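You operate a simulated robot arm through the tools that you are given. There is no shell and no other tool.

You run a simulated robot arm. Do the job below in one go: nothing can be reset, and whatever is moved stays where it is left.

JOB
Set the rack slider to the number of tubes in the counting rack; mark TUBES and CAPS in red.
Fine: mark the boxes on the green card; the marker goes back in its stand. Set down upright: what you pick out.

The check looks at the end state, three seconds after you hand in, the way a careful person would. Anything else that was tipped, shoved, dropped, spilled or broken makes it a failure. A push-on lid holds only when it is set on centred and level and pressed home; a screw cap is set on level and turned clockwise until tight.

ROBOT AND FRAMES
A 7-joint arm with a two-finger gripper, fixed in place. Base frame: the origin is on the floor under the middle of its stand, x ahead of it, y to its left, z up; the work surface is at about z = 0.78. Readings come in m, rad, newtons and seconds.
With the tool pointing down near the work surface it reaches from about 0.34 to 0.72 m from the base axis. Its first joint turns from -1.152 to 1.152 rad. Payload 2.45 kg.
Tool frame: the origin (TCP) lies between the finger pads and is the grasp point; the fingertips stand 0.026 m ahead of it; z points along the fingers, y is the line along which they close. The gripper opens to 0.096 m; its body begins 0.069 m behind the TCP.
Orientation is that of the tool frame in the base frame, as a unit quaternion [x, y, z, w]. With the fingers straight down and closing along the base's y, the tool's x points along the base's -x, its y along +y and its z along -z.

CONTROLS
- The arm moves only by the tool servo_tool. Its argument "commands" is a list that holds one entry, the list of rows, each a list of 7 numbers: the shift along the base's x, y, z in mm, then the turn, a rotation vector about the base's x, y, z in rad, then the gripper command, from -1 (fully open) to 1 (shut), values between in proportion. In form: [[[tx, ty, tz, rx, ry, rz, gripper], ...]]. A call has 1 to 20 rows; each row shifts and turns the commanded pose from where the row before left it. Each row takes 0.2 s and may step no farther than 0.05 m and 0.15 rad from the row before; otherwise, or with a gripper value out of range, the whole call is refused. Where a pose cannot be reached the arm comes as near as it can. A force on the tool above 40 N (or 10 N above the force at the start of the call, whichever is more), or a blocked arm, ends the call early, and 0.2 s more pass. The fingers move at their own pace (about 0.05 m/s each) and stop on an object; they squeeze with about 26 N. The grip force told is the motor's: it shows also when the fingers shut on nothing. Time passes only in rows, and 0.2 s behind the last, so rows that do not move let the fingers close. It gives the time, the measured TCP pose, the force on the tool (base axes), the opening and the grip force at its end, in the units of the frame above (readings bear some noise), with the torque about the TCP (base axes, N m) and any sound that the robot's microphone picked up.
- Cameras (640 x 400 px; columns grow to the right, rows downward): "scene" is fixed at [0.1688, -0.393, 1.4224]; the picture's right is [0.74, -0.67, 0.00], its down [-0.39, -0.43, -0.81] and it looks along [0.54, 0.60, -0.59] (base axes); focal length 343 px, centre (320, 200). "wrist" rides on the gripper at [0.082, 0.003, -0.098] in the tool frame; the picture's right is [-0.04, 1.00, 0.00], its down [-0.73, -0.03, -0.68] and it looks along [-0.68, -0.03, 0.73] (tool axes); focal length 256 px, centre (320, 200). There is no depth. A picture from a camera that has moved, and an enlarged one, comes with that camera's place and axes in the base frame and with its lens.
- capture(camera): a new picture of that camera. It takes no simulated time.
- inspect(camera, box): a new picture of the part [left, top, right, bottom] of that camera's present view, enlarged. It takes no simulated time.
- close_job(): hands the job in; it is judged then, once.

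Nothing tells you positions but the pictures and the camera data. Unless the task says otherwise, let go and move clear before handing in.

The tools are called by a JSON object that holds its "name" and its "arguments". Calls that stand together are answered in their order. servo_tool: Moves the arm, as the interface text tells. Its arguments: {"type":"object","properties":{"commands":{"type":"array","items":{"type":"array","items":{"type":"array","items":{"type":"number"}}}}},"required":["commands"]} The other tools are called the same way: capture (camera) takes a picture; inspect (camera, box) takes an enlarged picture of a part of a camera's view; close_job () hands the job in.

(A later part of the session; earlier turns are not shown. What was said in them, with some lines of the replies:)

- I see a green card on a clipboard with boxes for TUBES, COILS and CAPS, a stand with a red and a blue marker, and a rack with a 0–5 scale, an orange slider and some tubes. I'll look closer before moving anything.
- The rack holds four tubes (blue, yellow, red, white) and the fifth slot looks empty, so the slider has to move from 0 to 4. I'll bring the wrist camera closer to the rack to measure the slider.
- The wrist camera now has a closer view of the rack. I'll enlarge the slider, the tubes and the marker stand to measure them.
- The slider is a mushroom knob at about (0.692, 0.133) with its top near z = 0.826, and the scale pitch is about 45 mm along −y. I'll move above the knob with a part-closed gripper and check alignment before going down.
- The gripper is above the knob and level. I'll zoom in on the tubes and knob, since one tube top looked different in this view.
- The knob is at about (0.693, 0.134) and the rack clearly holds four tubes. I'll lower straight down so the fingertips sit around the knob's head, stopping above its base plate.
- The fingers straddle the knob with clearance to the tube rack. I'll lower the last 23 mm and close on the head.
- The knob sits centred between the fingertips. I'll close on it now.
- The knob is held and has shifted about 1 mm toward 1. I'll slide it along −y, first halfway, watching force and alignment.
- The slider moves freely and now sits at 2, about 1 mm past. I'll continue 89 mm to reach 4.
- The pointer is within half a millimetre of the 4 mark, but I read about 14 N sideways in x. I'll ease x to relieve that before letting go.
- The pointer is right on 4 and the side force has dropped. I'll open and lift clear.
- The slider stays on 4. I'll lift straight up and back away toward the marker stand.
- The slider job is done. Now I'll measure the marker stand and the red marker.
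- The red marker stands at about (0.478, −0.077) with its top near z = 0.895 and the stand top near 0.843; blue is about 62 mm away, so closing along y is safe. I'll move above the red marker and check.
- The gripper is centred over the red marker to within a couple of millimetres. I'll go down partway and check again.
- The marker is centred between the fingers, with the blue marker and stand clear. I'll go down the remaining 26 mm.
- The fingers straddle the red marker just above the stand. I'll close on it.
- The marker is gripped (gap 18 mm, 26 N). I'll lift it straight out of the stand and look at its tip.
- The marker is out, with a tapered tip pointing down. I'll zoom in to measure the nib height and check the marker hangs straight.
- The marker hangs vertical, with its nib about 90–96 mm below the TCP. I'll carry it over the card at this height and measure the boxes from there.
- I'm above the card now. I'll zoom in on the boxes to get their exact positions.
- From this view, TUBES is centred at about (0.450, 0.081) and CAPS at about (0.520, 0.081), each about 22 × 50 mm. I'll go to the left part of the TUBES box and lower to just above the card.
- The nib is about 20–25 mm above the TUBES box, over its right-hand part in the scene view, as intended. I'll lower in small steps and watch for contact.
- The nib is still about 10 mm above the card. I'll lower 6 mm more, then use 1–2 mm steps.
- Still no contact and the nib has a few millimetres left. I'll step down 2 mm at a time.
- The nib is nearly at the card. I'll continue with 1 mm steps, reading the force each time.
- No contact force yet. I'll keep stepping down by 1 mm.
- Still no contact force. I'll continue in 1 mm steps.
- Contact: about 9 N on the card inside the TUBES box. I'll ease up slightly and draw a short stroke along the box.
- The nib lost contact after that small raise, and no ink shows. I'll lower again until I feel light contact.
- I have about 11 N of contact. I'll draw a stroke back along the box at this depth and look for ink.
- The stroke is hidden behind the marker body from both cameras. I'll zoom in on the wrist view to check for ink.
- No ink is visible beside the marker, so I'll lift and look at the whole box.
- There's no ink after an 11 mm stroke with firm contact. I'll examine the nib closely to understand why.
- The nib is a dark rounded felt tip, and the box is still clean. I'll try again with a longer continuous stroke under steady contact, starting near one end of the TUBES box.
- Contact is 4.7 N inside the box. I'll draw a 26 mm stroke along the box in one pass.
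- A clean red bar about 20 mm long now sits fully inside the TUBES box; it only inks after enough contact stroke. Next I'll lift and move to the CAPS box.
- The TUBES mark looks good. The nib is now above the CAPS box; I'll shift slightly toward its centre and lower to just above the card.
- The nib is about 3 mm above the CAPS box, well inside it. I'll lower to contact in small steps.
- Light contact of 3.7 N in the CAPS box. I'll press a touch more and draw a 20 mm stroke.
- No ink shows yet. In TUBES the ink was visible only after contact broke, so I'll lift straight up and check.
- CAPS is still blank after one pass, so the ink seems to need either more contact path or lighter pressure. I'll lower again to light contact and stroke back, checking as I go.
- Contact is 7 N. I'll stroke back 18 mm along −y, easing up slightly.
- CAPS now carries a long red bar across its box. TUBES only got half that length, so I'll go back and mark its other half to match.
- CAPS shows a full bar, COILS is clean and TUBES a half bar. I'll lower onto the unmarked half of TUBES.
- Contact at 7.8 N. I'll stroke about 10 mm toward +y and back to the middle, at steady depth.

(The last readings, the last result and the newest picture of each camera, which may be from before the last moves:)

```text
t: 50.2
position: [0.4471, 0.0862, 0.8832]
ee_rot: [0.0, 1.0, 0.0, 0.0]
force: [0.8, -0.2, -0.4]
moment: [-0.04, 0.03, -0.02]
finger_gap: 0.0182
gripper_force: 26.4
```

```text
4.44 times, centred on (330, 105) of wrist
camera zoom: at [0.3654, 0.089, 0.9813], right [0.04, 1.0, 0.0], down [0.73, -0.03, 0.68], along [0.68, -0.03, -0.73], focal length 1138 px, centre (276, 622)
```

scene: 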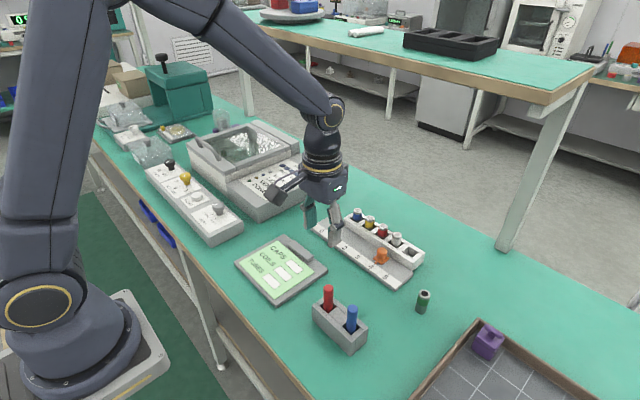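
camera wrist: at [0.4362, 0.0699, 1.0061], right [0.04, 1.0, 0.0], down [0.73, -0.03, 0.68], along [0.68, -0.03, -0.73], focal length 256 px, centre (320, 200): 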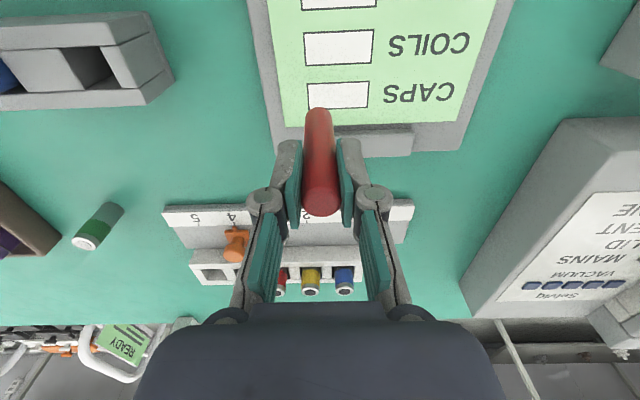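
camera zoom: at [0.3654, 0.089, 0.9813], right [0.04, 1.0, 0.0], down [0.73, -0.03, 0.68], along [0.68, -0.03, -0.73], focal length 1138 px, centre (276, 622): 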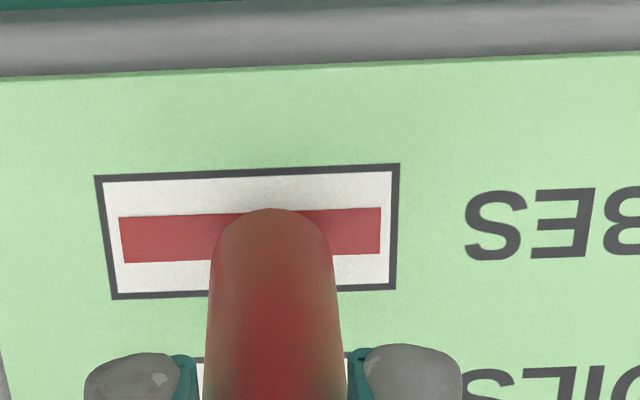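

Both TUBES and CAPS now have full red bars and COILS is untouched. I'll lift and carry the marker back above its hole in the stand using the summed moves (31.4 mm in x, −164 mm in y).

{"name": "servo_tool", "arguments": {"commands": [[[0, 0, 10, 0, 0, 0, 0.8], [0, 0, 25, 0, 0, 0, 0.8], [0, 0, 30, 0, 0, 0, 0.8], [0, 0, 28.2, 0, 0, 0, 0.8], [7.85, -41, 0, 0, 0, 0, 0.8], [7.85, -41, 0, 0, 0, 0, 0.8], [7.85, -41, 0, 0, 0, 0, 0.8], [7.85, -41, 0, 0, 0, 0, 0.8], [0, 0, 0, 0, 0, 0, 0.8], [0, 0, 0, 0, 0, 0, 0.8]]]}}

{"name": "inspect", "arguments": {"camera": "scene", "box": [220, 200, 400, 350]}}

{"name": "inspect", "arguments": {"camera": "wrist", "box": [200, 30, 400, 130]}}

```text
t: 52.4
position: [0.4779, -0.0755, 0.9753]
ee_rot: [0.0, 1.0, 0.001, 0.0]
force: [0.5, 0.8, 0.2]
moment: [0.0, -0.01, 0.0]
finger_gap: 0.0183
gripper_force: 25.9
```

```text
2.67 times, centred on (310, 275) of scene
camera zoom: at [0.1688, -0.393, 1.4224], right [0.74, -0.67, 0.0], down [-0.39, -0.43, -0.81], along [0.54, 0.6, -0.59], focal length 916 px, centre (347, 0)
```

zoom: 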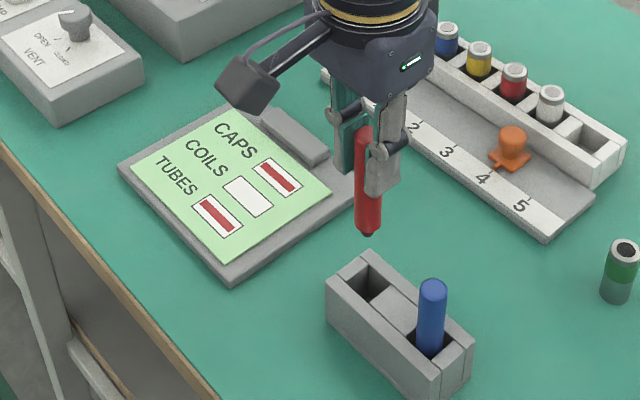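

```text
3.20 times, centred on (300, 80) of wrist
camera zoom: at [0.3963, -0.0728, 1.0734], right [0.04, 1.0, 0.0], down [0.73, -0.03, 0.68], along [0.68, -0.03, -0.73], focal length 819 px, centre (384, 584)
```

zoom: 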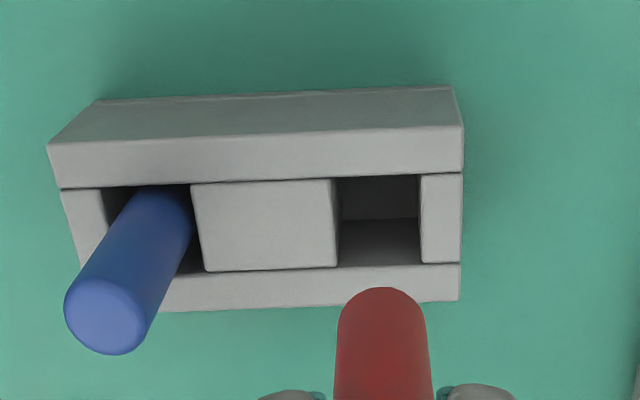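

Both bars look right and the slider points at 4. The gripper sits about 2 mm off in y and 1 mm in x compared with when I lifted the marker out, so I'll correct that and compare again.

{"name": "servo_tool", "arguments": {"commands": [[[1, -2, 0, 0, 0, 0, 0.8], [0, 0, 0, 0, 0, 0, 0.8], [0, 0, 0, 0, 0, 0, 0.8]]]}}

{"name": "inspect", "arguments": {"camera": "wrist", "box": [200, 30, 360, 130]}}

```text
t: 53.2
position: [0.4793, -0.0779, 0.9748]
ee_rot: [0.0, 1.0, 0.0, 0.0]
force: [0.3, 0.5, 0.0]
moment: [-0.02, -0.02, -0.02]
finger_gap: 0.0183
gripper_force: 25.2
```

```text
4.00 times, centred on (280, 80) of wrist
camera zoom: at [0.3977, -0.0755, 1.0735], right [0.04, 1.0, 0.0], down [0.73, -0.03, 0.68], along [0.68, -0.03, -0.73], focal length 1024 px, centre (480, 680)
```

zoom: 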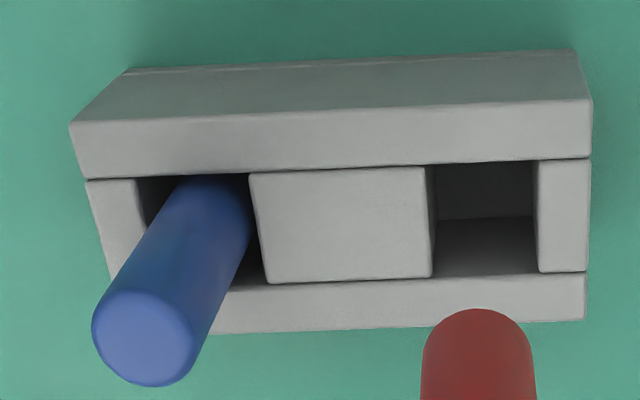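

The view now matches the lift-out view within a pixel or so. I'll lower to just above the hole and look from the scene camera.

{"name": "servo_tool", "arguments": {"commands": [[[0, 0.5, -15, 0, 0, 0, 0.8], [0, 0, -15, 0, 0, 0, 0.8], [0, 0, -10, 0, 0, 0, 0.8], [0, 0, 0, 0, 0, 0, 0.8]]]}}

{"name": "inspect", "arguments": {"camera": "scene", "box": [295, 250, 375, 340]}}

{"name": "inspect", "arguments": {"camera": "wrist", "box": [220, 50, 400, 160]}}

```text
t: 54.2
position: [0.4796, -0.078, 0.936]
ee_rot: [0.0, 1.0, 0.0, -0.001]
force: [0.5, -0.4, -0.8]
moment: [0.0, 0.01, -0.05]
finger_gap: 0.0184
gripper_force: 26.2
```

```text
4.44 times, centred on (335, 295) of scene
camera zoom: at [0.1688, -0.393, 1.4224], right [0.74, -0.67, 0.0], down [-0.39, -0.43, -0.81], along [0.54, 0.6, -0.59], focal length 1526 px, centre (253, -222)
```

zoom: 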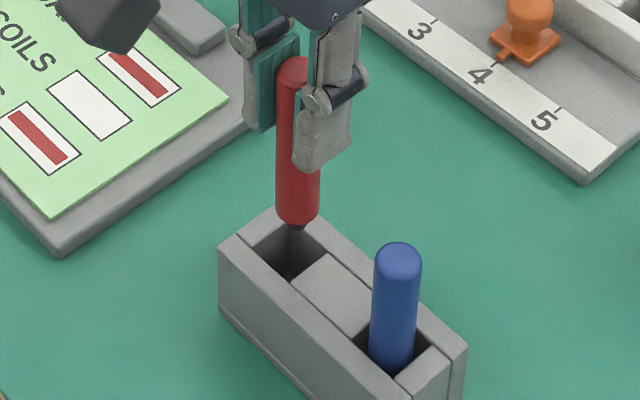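

```text
3.56 times, centred on (310, 105) of wrist
camera zoom: at [0.3994, -0.0762, 1.0339], right [0.04, 1.0, 0.0], down [0.73, -0.03, 0.68], along [0.68, -0.03, -0.73], focal length 910 px, centre (356, 538)
```

zoom: 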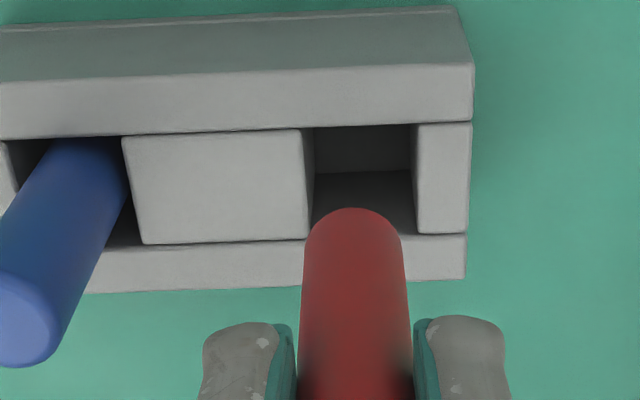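

The marker is nearly over the hole; comparing with the grasp view, I'm about 1 mm off in y and x. I'll correct that and lower partway in, watching force.

{"name": "servo_tool", "arguments": {"commands": [[[-0.8, 1.2, 0, 0, 0, 0, 0.8], [0, 0, -5, 0, 0, 0, 0.8], [0, 0, -5, 0, 0, 0, 0.8], [0, 0, -5, 0, 0, 0, 0.8], [0, 0, -5, 0, 0, 0, 0.8], [0, 0, 0, 0, 0, 0, 0.8]]]}}

{"name": "inspect", "arguments": {"camera": "scene", "box": [295, 250, 375, 340]}}

{"name": "inspect", "arguments": {"camera": "wrist", "box": [220, 50, 400, 160]}}

```text
t: 55.6
position: [0.4782, -0.0781, 0.9167]
ee_rot: [0.0, 1.0, 0.0, -0.001]
force: [0.4, 0.4, -0.4]
moment: [0.02, 0.05, 0.01]
finger_gap: 0.0183
gripper_force: 26.2
```

```text
4.44 times, centred on (335, 295) of scene
camera zoom: at [0.1688, -0.393, 1.4224], right [0.74, -0.67, 0.0], down [-0.39, -0.43, -0.81], along [0.54, 0.6, -0.59], focal length 1526 px, centre (253, -222)
```

zoom: 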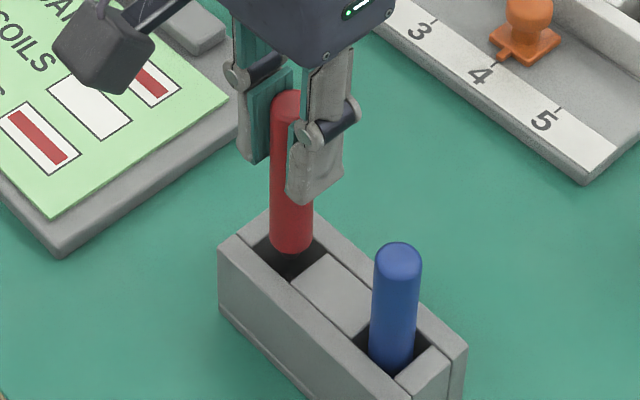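

```text
3.56 times, centred on (310, 105) of wrist
camera zoom: at [0.397, -0.0749, 1.0142], right [0.04, 1.0, 0.0], down [0.73, -0.03, 0.68], along [0.68, -0.03, -0.73], focal length 910 px, centre (356, 538)
```

zoom: 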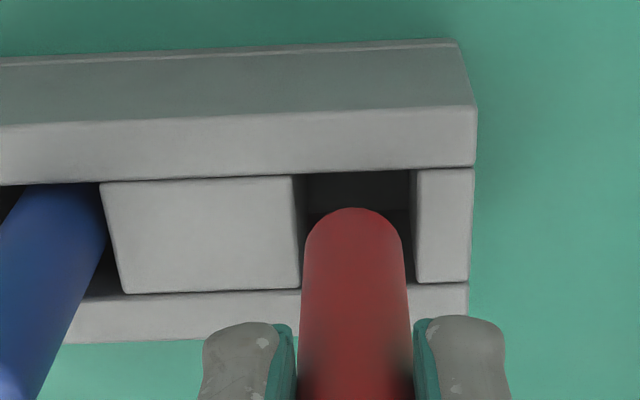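

The marker is entering the hole centred, with no contact force. I'll continue down in 5 mm steps.

{"name": "servo_tool", "arguments": {"commands": [[[0, 0, -5, 0, 0, 0, 0.8], [0, 0, -5, 0, 0, 0, 0.8], [0, 0, -5, 0, 0, 0, 0.8], [0, 0, -5, 0, 0, 0, 0.8], [0, 0, 0, 0, 0, 0, 0.8]]]}}

{"name": "inspect", "arguments": {"camera": "scene", "box": [295, 250, 375, 340]}}

{"name": "inspect", "arguments": {"camera": "wrist", "box": [170, 60, 430, 250]}}

```text
t: 56.8
position: [0.4789, -0.0793, 0.8964]
ee_rot: [0.001, 1.0, 0.0, 0.0]
force: [-0.9, -0.9, -1.4]
moment: [-0.01, 0.01, 0.02]
finger_gap: 0.0183
gripper_force: 25.9
```

```text
4.44 times, centred on (335, 295) of scene
camera zoom: at [0.1688, -0.393, 1.4224], right [0.74, -0.67, 0.0], down [-0.39, -0.43, -0.81], along [0.54, 0.6, -0.59], focal length 1526 px, centre (253, -222)
```

zoom: 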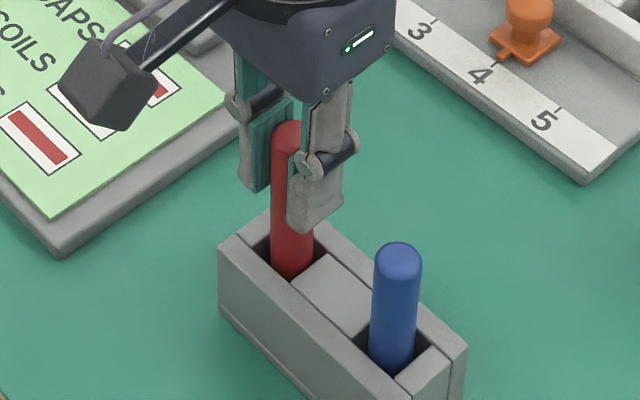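

```text
2.11 times, centred on (300, 155) of wrist
camera zoom: at [0.3976, -0.075, 0.9944], right [0.04, 1.0, 0.0], down [0.73, -0.03, 0.68], along [0.68, -0.03, -0.73], focal length 539 px, centre (362, 295)
```

zoom: 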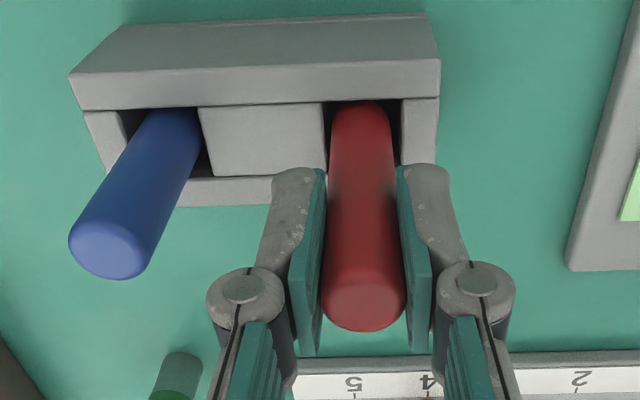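

The marker is sliding in cleanly, with about 20 mm to go. I'll lower 15 mm, then feel for the bottom.

{"name": "servo_tool", "arguments": {"commands": [[[0, 0, -5, 0, 0, 0, 0.8], [0, 0, -5, 0, 0, 0, 0.8], [0, 0, -4, 0, 0, 0, 0.8], [0, 0, -2, 0, 0, 0, 0.8], [0, 0, 0, 0, 0, 0, 0.8]]]}}

{"name": "servo_tool", "arguments": {"commands": [[[0, 0, -1.5, 0, 0, 0, 0.8], [0, 0, 0, 0, 0, 0, 0.8]]]}}

{"name": "servo_tool", "arguments": {"commands": [[[0, 0, -1, 0, 0, 0, 0.8], [0, 0, 0, 0, 0, 0, 0.8]]]}}

```text
t: 58.0
position: [0.4792, -0.0775, 0.8794]
ee_rot: [0.0, 1.0, 0.0, 0.0]
force: [-0.1, -0.6, -0.3]
moment: [-0.01, 0.0, 0.0]
finger_gap: 0.0184
gripper_force: 25.9
```

```text
t: 58.6
position: [0.4787, -0.0775, 0.8783]
ee_rot: [0.001, 1.0, -0.002, 0.0]
force: [-0.3, -0.3, -0.7]
moment: [0.0, -0.01, 0.0]
finger_gap: 0.0185
gripper_force: 26.4
```

```text
t: 59.2
position: [0.4799, -0.0786, 0.8778]
ee_rot: [-0.001, 1.0, 0.0, 0.001]
force: [0.5, 0.2, -0.5]
moment: [0.0, -0.02, -0.04]
finger_gap: 0.0183
gripper_force: 25.8
```

I'm about 1.5 mm above the original grasp height with no contact yet. I'll step down until the marker seats.

{"name": "servo_tool", "arguments": {"commands": [[[0, 0, -0.8, 0, 0, 0, 0.8], [0, 0, 0, 0, 0, 0, 0.8]]]}}

{"name": "servo_tool", "arguments": {"commands": [[[0, 0, -0.7, 0, 0, 0, 0.8], [0, 0, 0, 0, 0, 0, 0.8]]]}}

{"name": "inspect", "arguments": {"camera": "wrist", "box": [170, 60, 430, 250]}}

```text
t: 59.8
position: [0.4784, -0.0776, 0.876]
ee_rot: [0.0, 1.0, 0.0, 0.001]
force: [0.4, 0.0, 0.2]
moment: [0.0, -0.01, -0.03]
finger_gap: 0.0184
gripper_force: 25.5
```

```text
t: 60.4
position: [0.4794, -0.0785, 0.8763]
ee_rot: [-0.001, 1.0, 0.001, 0.0]
force: [0.0, -1.0, 0.0]
moment: [0.0, -0.02, -0.02]
finger_gap: 0.0185
gripper_force: 26.3
```

```text
2.11 times, centred on (300, 155) of wrist
camera zoom: at [0.3975, -0.0749, 0.9742], right [0.04, 1.0, 0.0], down [0.73, -0.03, 0.68], along [0.68, -0.03, -0.73], focal length 539 px, centre (362, 295)
```

zoom: 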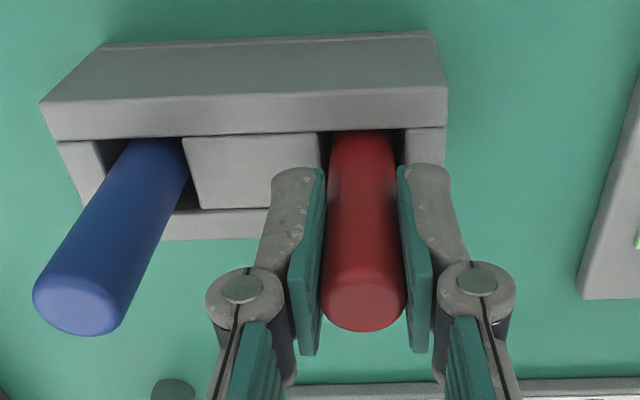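

The marker has slid up about 1 mm in the grip, so it needs to go down a bit more. I'll continue in small steps; the fingertips still clear the stand top.

{"name": "servo_tool", "arguments": {"commands": [[[0, 0, -0.7, 0, 0, 0, 0.8], [0, 0, 0, 0, 0, 0, 0.8]]]}}

{"name": "servo_tool", "arguments": {"commands": [[[0, 0, -0.7, 0, 0, 0, 0.8], [0, 0, 0, 0, 0, 0, 0.8]]]}}

```text
t: 61.0
position: [0.4789, -0.0774, 0.8758]
ee_rot: [0.0, 1.0, 0.0, 0.001]
force: [-1.1, -1.2, 9.7]
moment: [-0.02, 0.04, 0.01]
finger_gap: 0.0183
gripper_force: 26.3
```

```text
t: 61.6
position: [0.4792, -0.0776, 0.8753]
ee_rot: [0.0, 1.0, 0.001, 0.001]
force: [-0.5, -0.5, 16.0]
moment: [-0.08, 0.03, -0.02]
finger_gap: 0.0184
gripper_force: 26.7
```

The marker is seated on the bottom of its hole. I'll relieve the press, then open slowly.

{"name": "servo_tool", "arguments": {"commands": [[[0, 0, 0.9, 0, 0, 0, 0.8], [0, 0, 0, 0, 0, 0, 0.8], [0, 0, 0, 0, 0, 0, 0.55], [0, 0, 0, 0, 0, 0, 0.4], [0, 0, 0, 0, 0, 0, 0.2], [0, 0, 0, 0, 0, 0, 0.0], [0, 0, 0, 0, 0, 0, -0.1], [0, 0, 0, 0, 0, 0, -0.1]]]}}

{"name": "inspect", "arguments": {"camera": "wrist", "box": [170, 60, 430, 250]}}

{"name": "inspect", "arguments": {"camera": "scene", "box": [295, 250, 375, 340]}}

```text
t: 63.4
position: [0.4793, -0.0776, 0.8766]
ee_rot: [0.0, 1.0, 0.0, 0.0]
force: [0.8, -0.2, 0.1]
moment: [0.02, 0.0, -0.01]
finger_gap: 0.0527
gripper_force: 0.2
```

```text
2.11 times, centred on (300, 155) of wrist
camera zoom: at [0.3972, -0.0749, 0.9737], right [0.04, 1.0, 0.0], down [0.73, -0.03, 0.68], along [0.68, -0.03, -0.73], focal length 539 px, centre (362, 295)
```

zoom: 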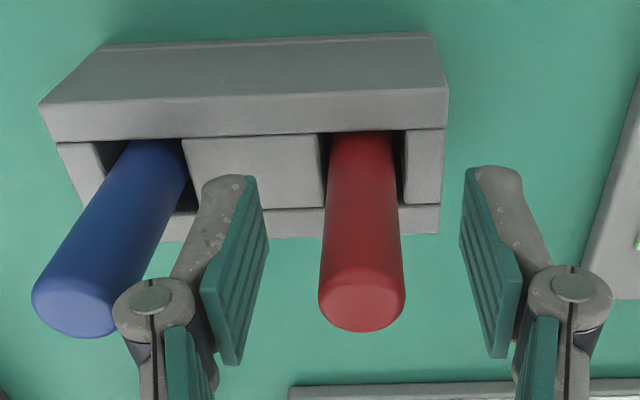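

```text
4.44 times, centred on (335, 295) of scene
camera zoom: at [0.1688, -0.393, 1.4224], right [0.74, -0.67, 0.0], down [-0.39, -0.43, -0.81], along [0.54, 0.6, -0.59], focal length 1526 px, centre (253, -222)
```

zoom: 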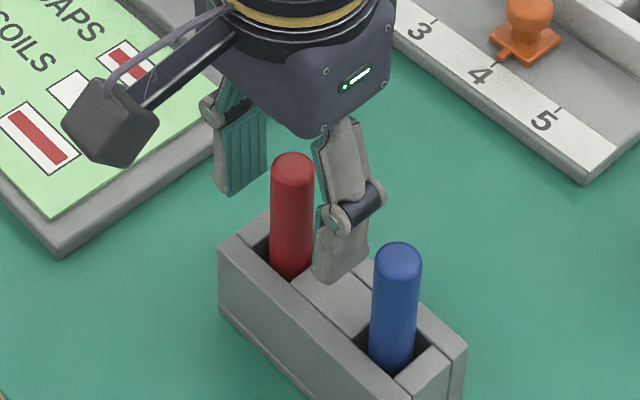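

The red marker stands upright in its hole and the fingers are clear of it. I'll lift straight up, back to roughly the starting height, and do a final check.

{"name": "servo_tool", "arguments": {"commands": [[[0, 0, 10, 0, 0, 0, -0.1], [0, 0, 20, 0, 0, 0, -0.1], [0, 0, 30, 0, 0, 0, -0.1], [0, 0, 40, 0, 0, 0, -0.1], [0, 0, 40, 0, 0, 0, -0.1], [0, 0, 45, 0, 0, 0, -0.1], [-20, 40, 20, 0, 0, 0, -0.1], [-20, 40, 20, 0, 0, 0, -0.1], [-20, 40, 20, 0, 0, 0, -0.1], [0, 0, 0, 0, 0, 0, -0.1]]]}}

{"name": "capture", "arguments": {"camera": "scene"}}

{"name": "capture", "arguments": {"camera": "wrist"}}

{"name": "inspect", "arguments": {"camera": "scene", "box": [220, 190, 440, 350]}}

{"name": "inspect", "arguments": {"camera": "wrist", "box": [160, 30, 420, 220]}}

```text
t: 65.6
position: [0.4209, 0.0427, 1.1183]
ee_rot: [-0.001, 1.0, 0.001, 0.0]
force: [0.1, 0.2, -0.8]
moment: [-0.02, -0.01, -0.03]
finger_gap: 0.0528
gripper_force: 0.1
```

```text
taken
```

scene: 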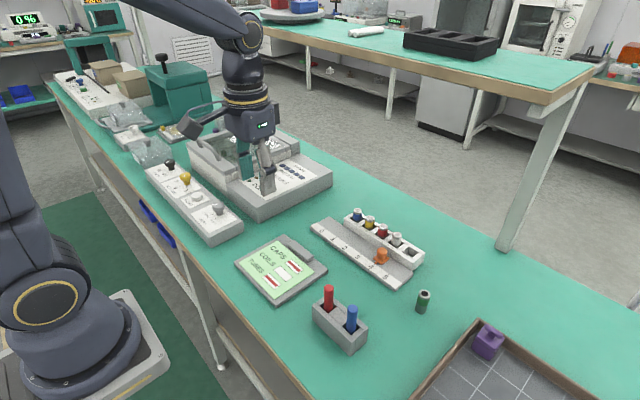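

```text
taken
camera wrist: at [0.3393, 0.0447, 1.2179], right [0.04, 1.0, 0.0], down [0.73, -0.03, 0.68], along [0.68, -0.03, -0.73], focal length 256 px, centre (320, 200)
```

wrist: 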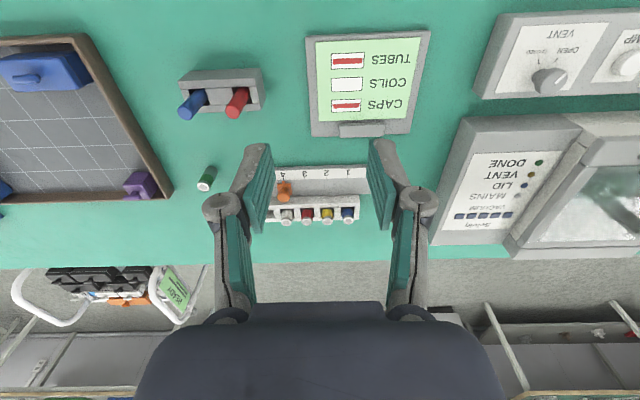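

```text
2.50 times, centred on (330, 270) of scene
camera zoom: at [0.1688, -0.393, 1.4224], right [0.74, -0.67, 0.0], down [-0.39, -0.43, -0.81], along [0.54, 0.6, -0.59], focal length 858 px, centre (295, 25)
```

zoom: 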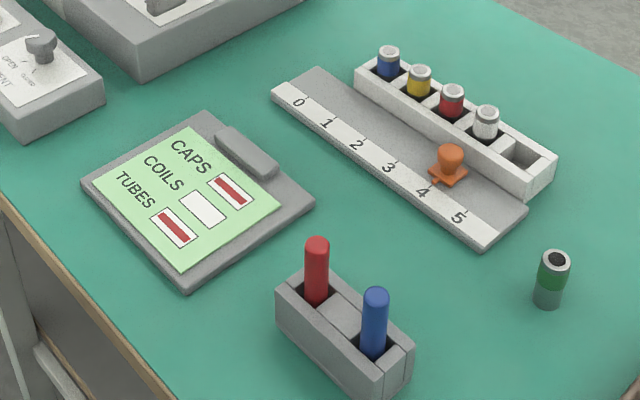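

```text
2.11 times, centred on (290, 125) of wrist
camera zoom: at [0.3393, 0.0447, 1.2179], right [0.04, 1.0, 0.0], down [0.73, -0.03, 0.68], along [0.68, -0.03, -0.73], focal length 539 px, centre (383, 358)
```

zoom: 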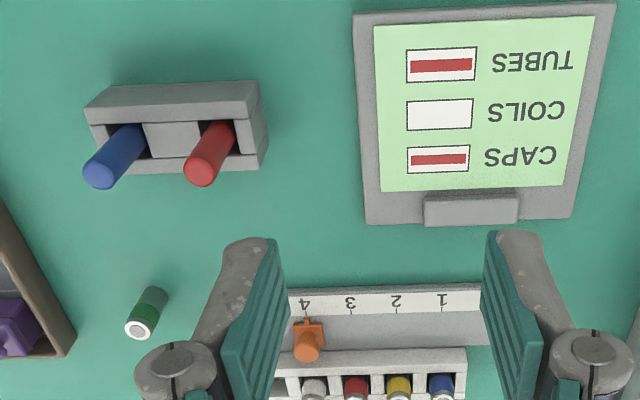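

Everything appears in place. I'll take one last enlarged look at the slider pointer before handing in.

{"name": "inspect", "arguments": {"camera": "scene", "box": [350, 230, 420, 290]}}

{"name": "inspect", "arguments": {"camera": "wrist", "box": [255, 160, 335, 230]}}

```text
6.67 times, centred on (385, 260) of scene
camera zoom: at [0.1688, -0.393, 1.4224], right [0.74, -0.67, 0.0], down [-0.39, -0.43, -0.81], along [0.54, 0.6, -0.59], focal length 2289 px, centre (-113, -200)
```

zoom: 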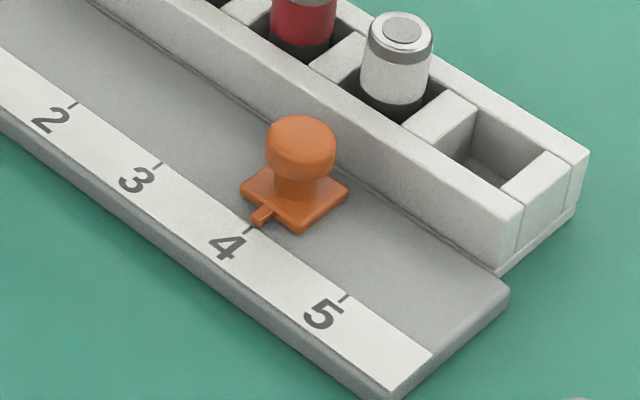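

```text
5.71 times, centred on (295, 195) of wrist
camera zoom: at [0.3393, 0.0447, 1.2179], right [0.04, 1.0, 0.0], down [0.73, -0.03, 0.68], along [0.68, -0.03, -0.73], focal length 1463 px, centre (463, 229)
```

zoom: 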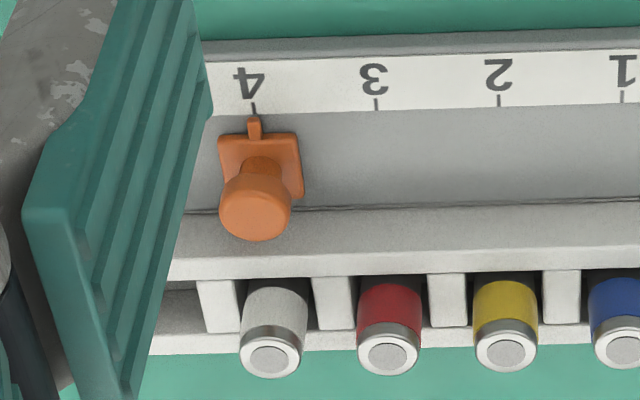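

The slider points at 4, matching the four tubes. TUBES and CAPS have red bars, COILS is blank, the red marker is upright in its stand, and the arm is clear, so I'm handing in.

{"name": "close_job", "arguments": {}}

```text
The job is handed in.
```

The job is done and handed in; the result of the check hasn't come back.

- **Slider:** it points at 4, because the counting rack holds four tubes (blue, yellow, red, white) and the fifth slot is empty. I didn't count the loose green tube standing on the bench.
- **Card:** TUBES and CAPS each have a red bar inside the box, and COILS is blank. It took a few passes over each box before the ink showed.
- **Marker:** the red marker is back upright in its own hole in the stand.

In the final pictures nothing else had been tipped or moved, and the arm was clear of the bench with the gripper open.
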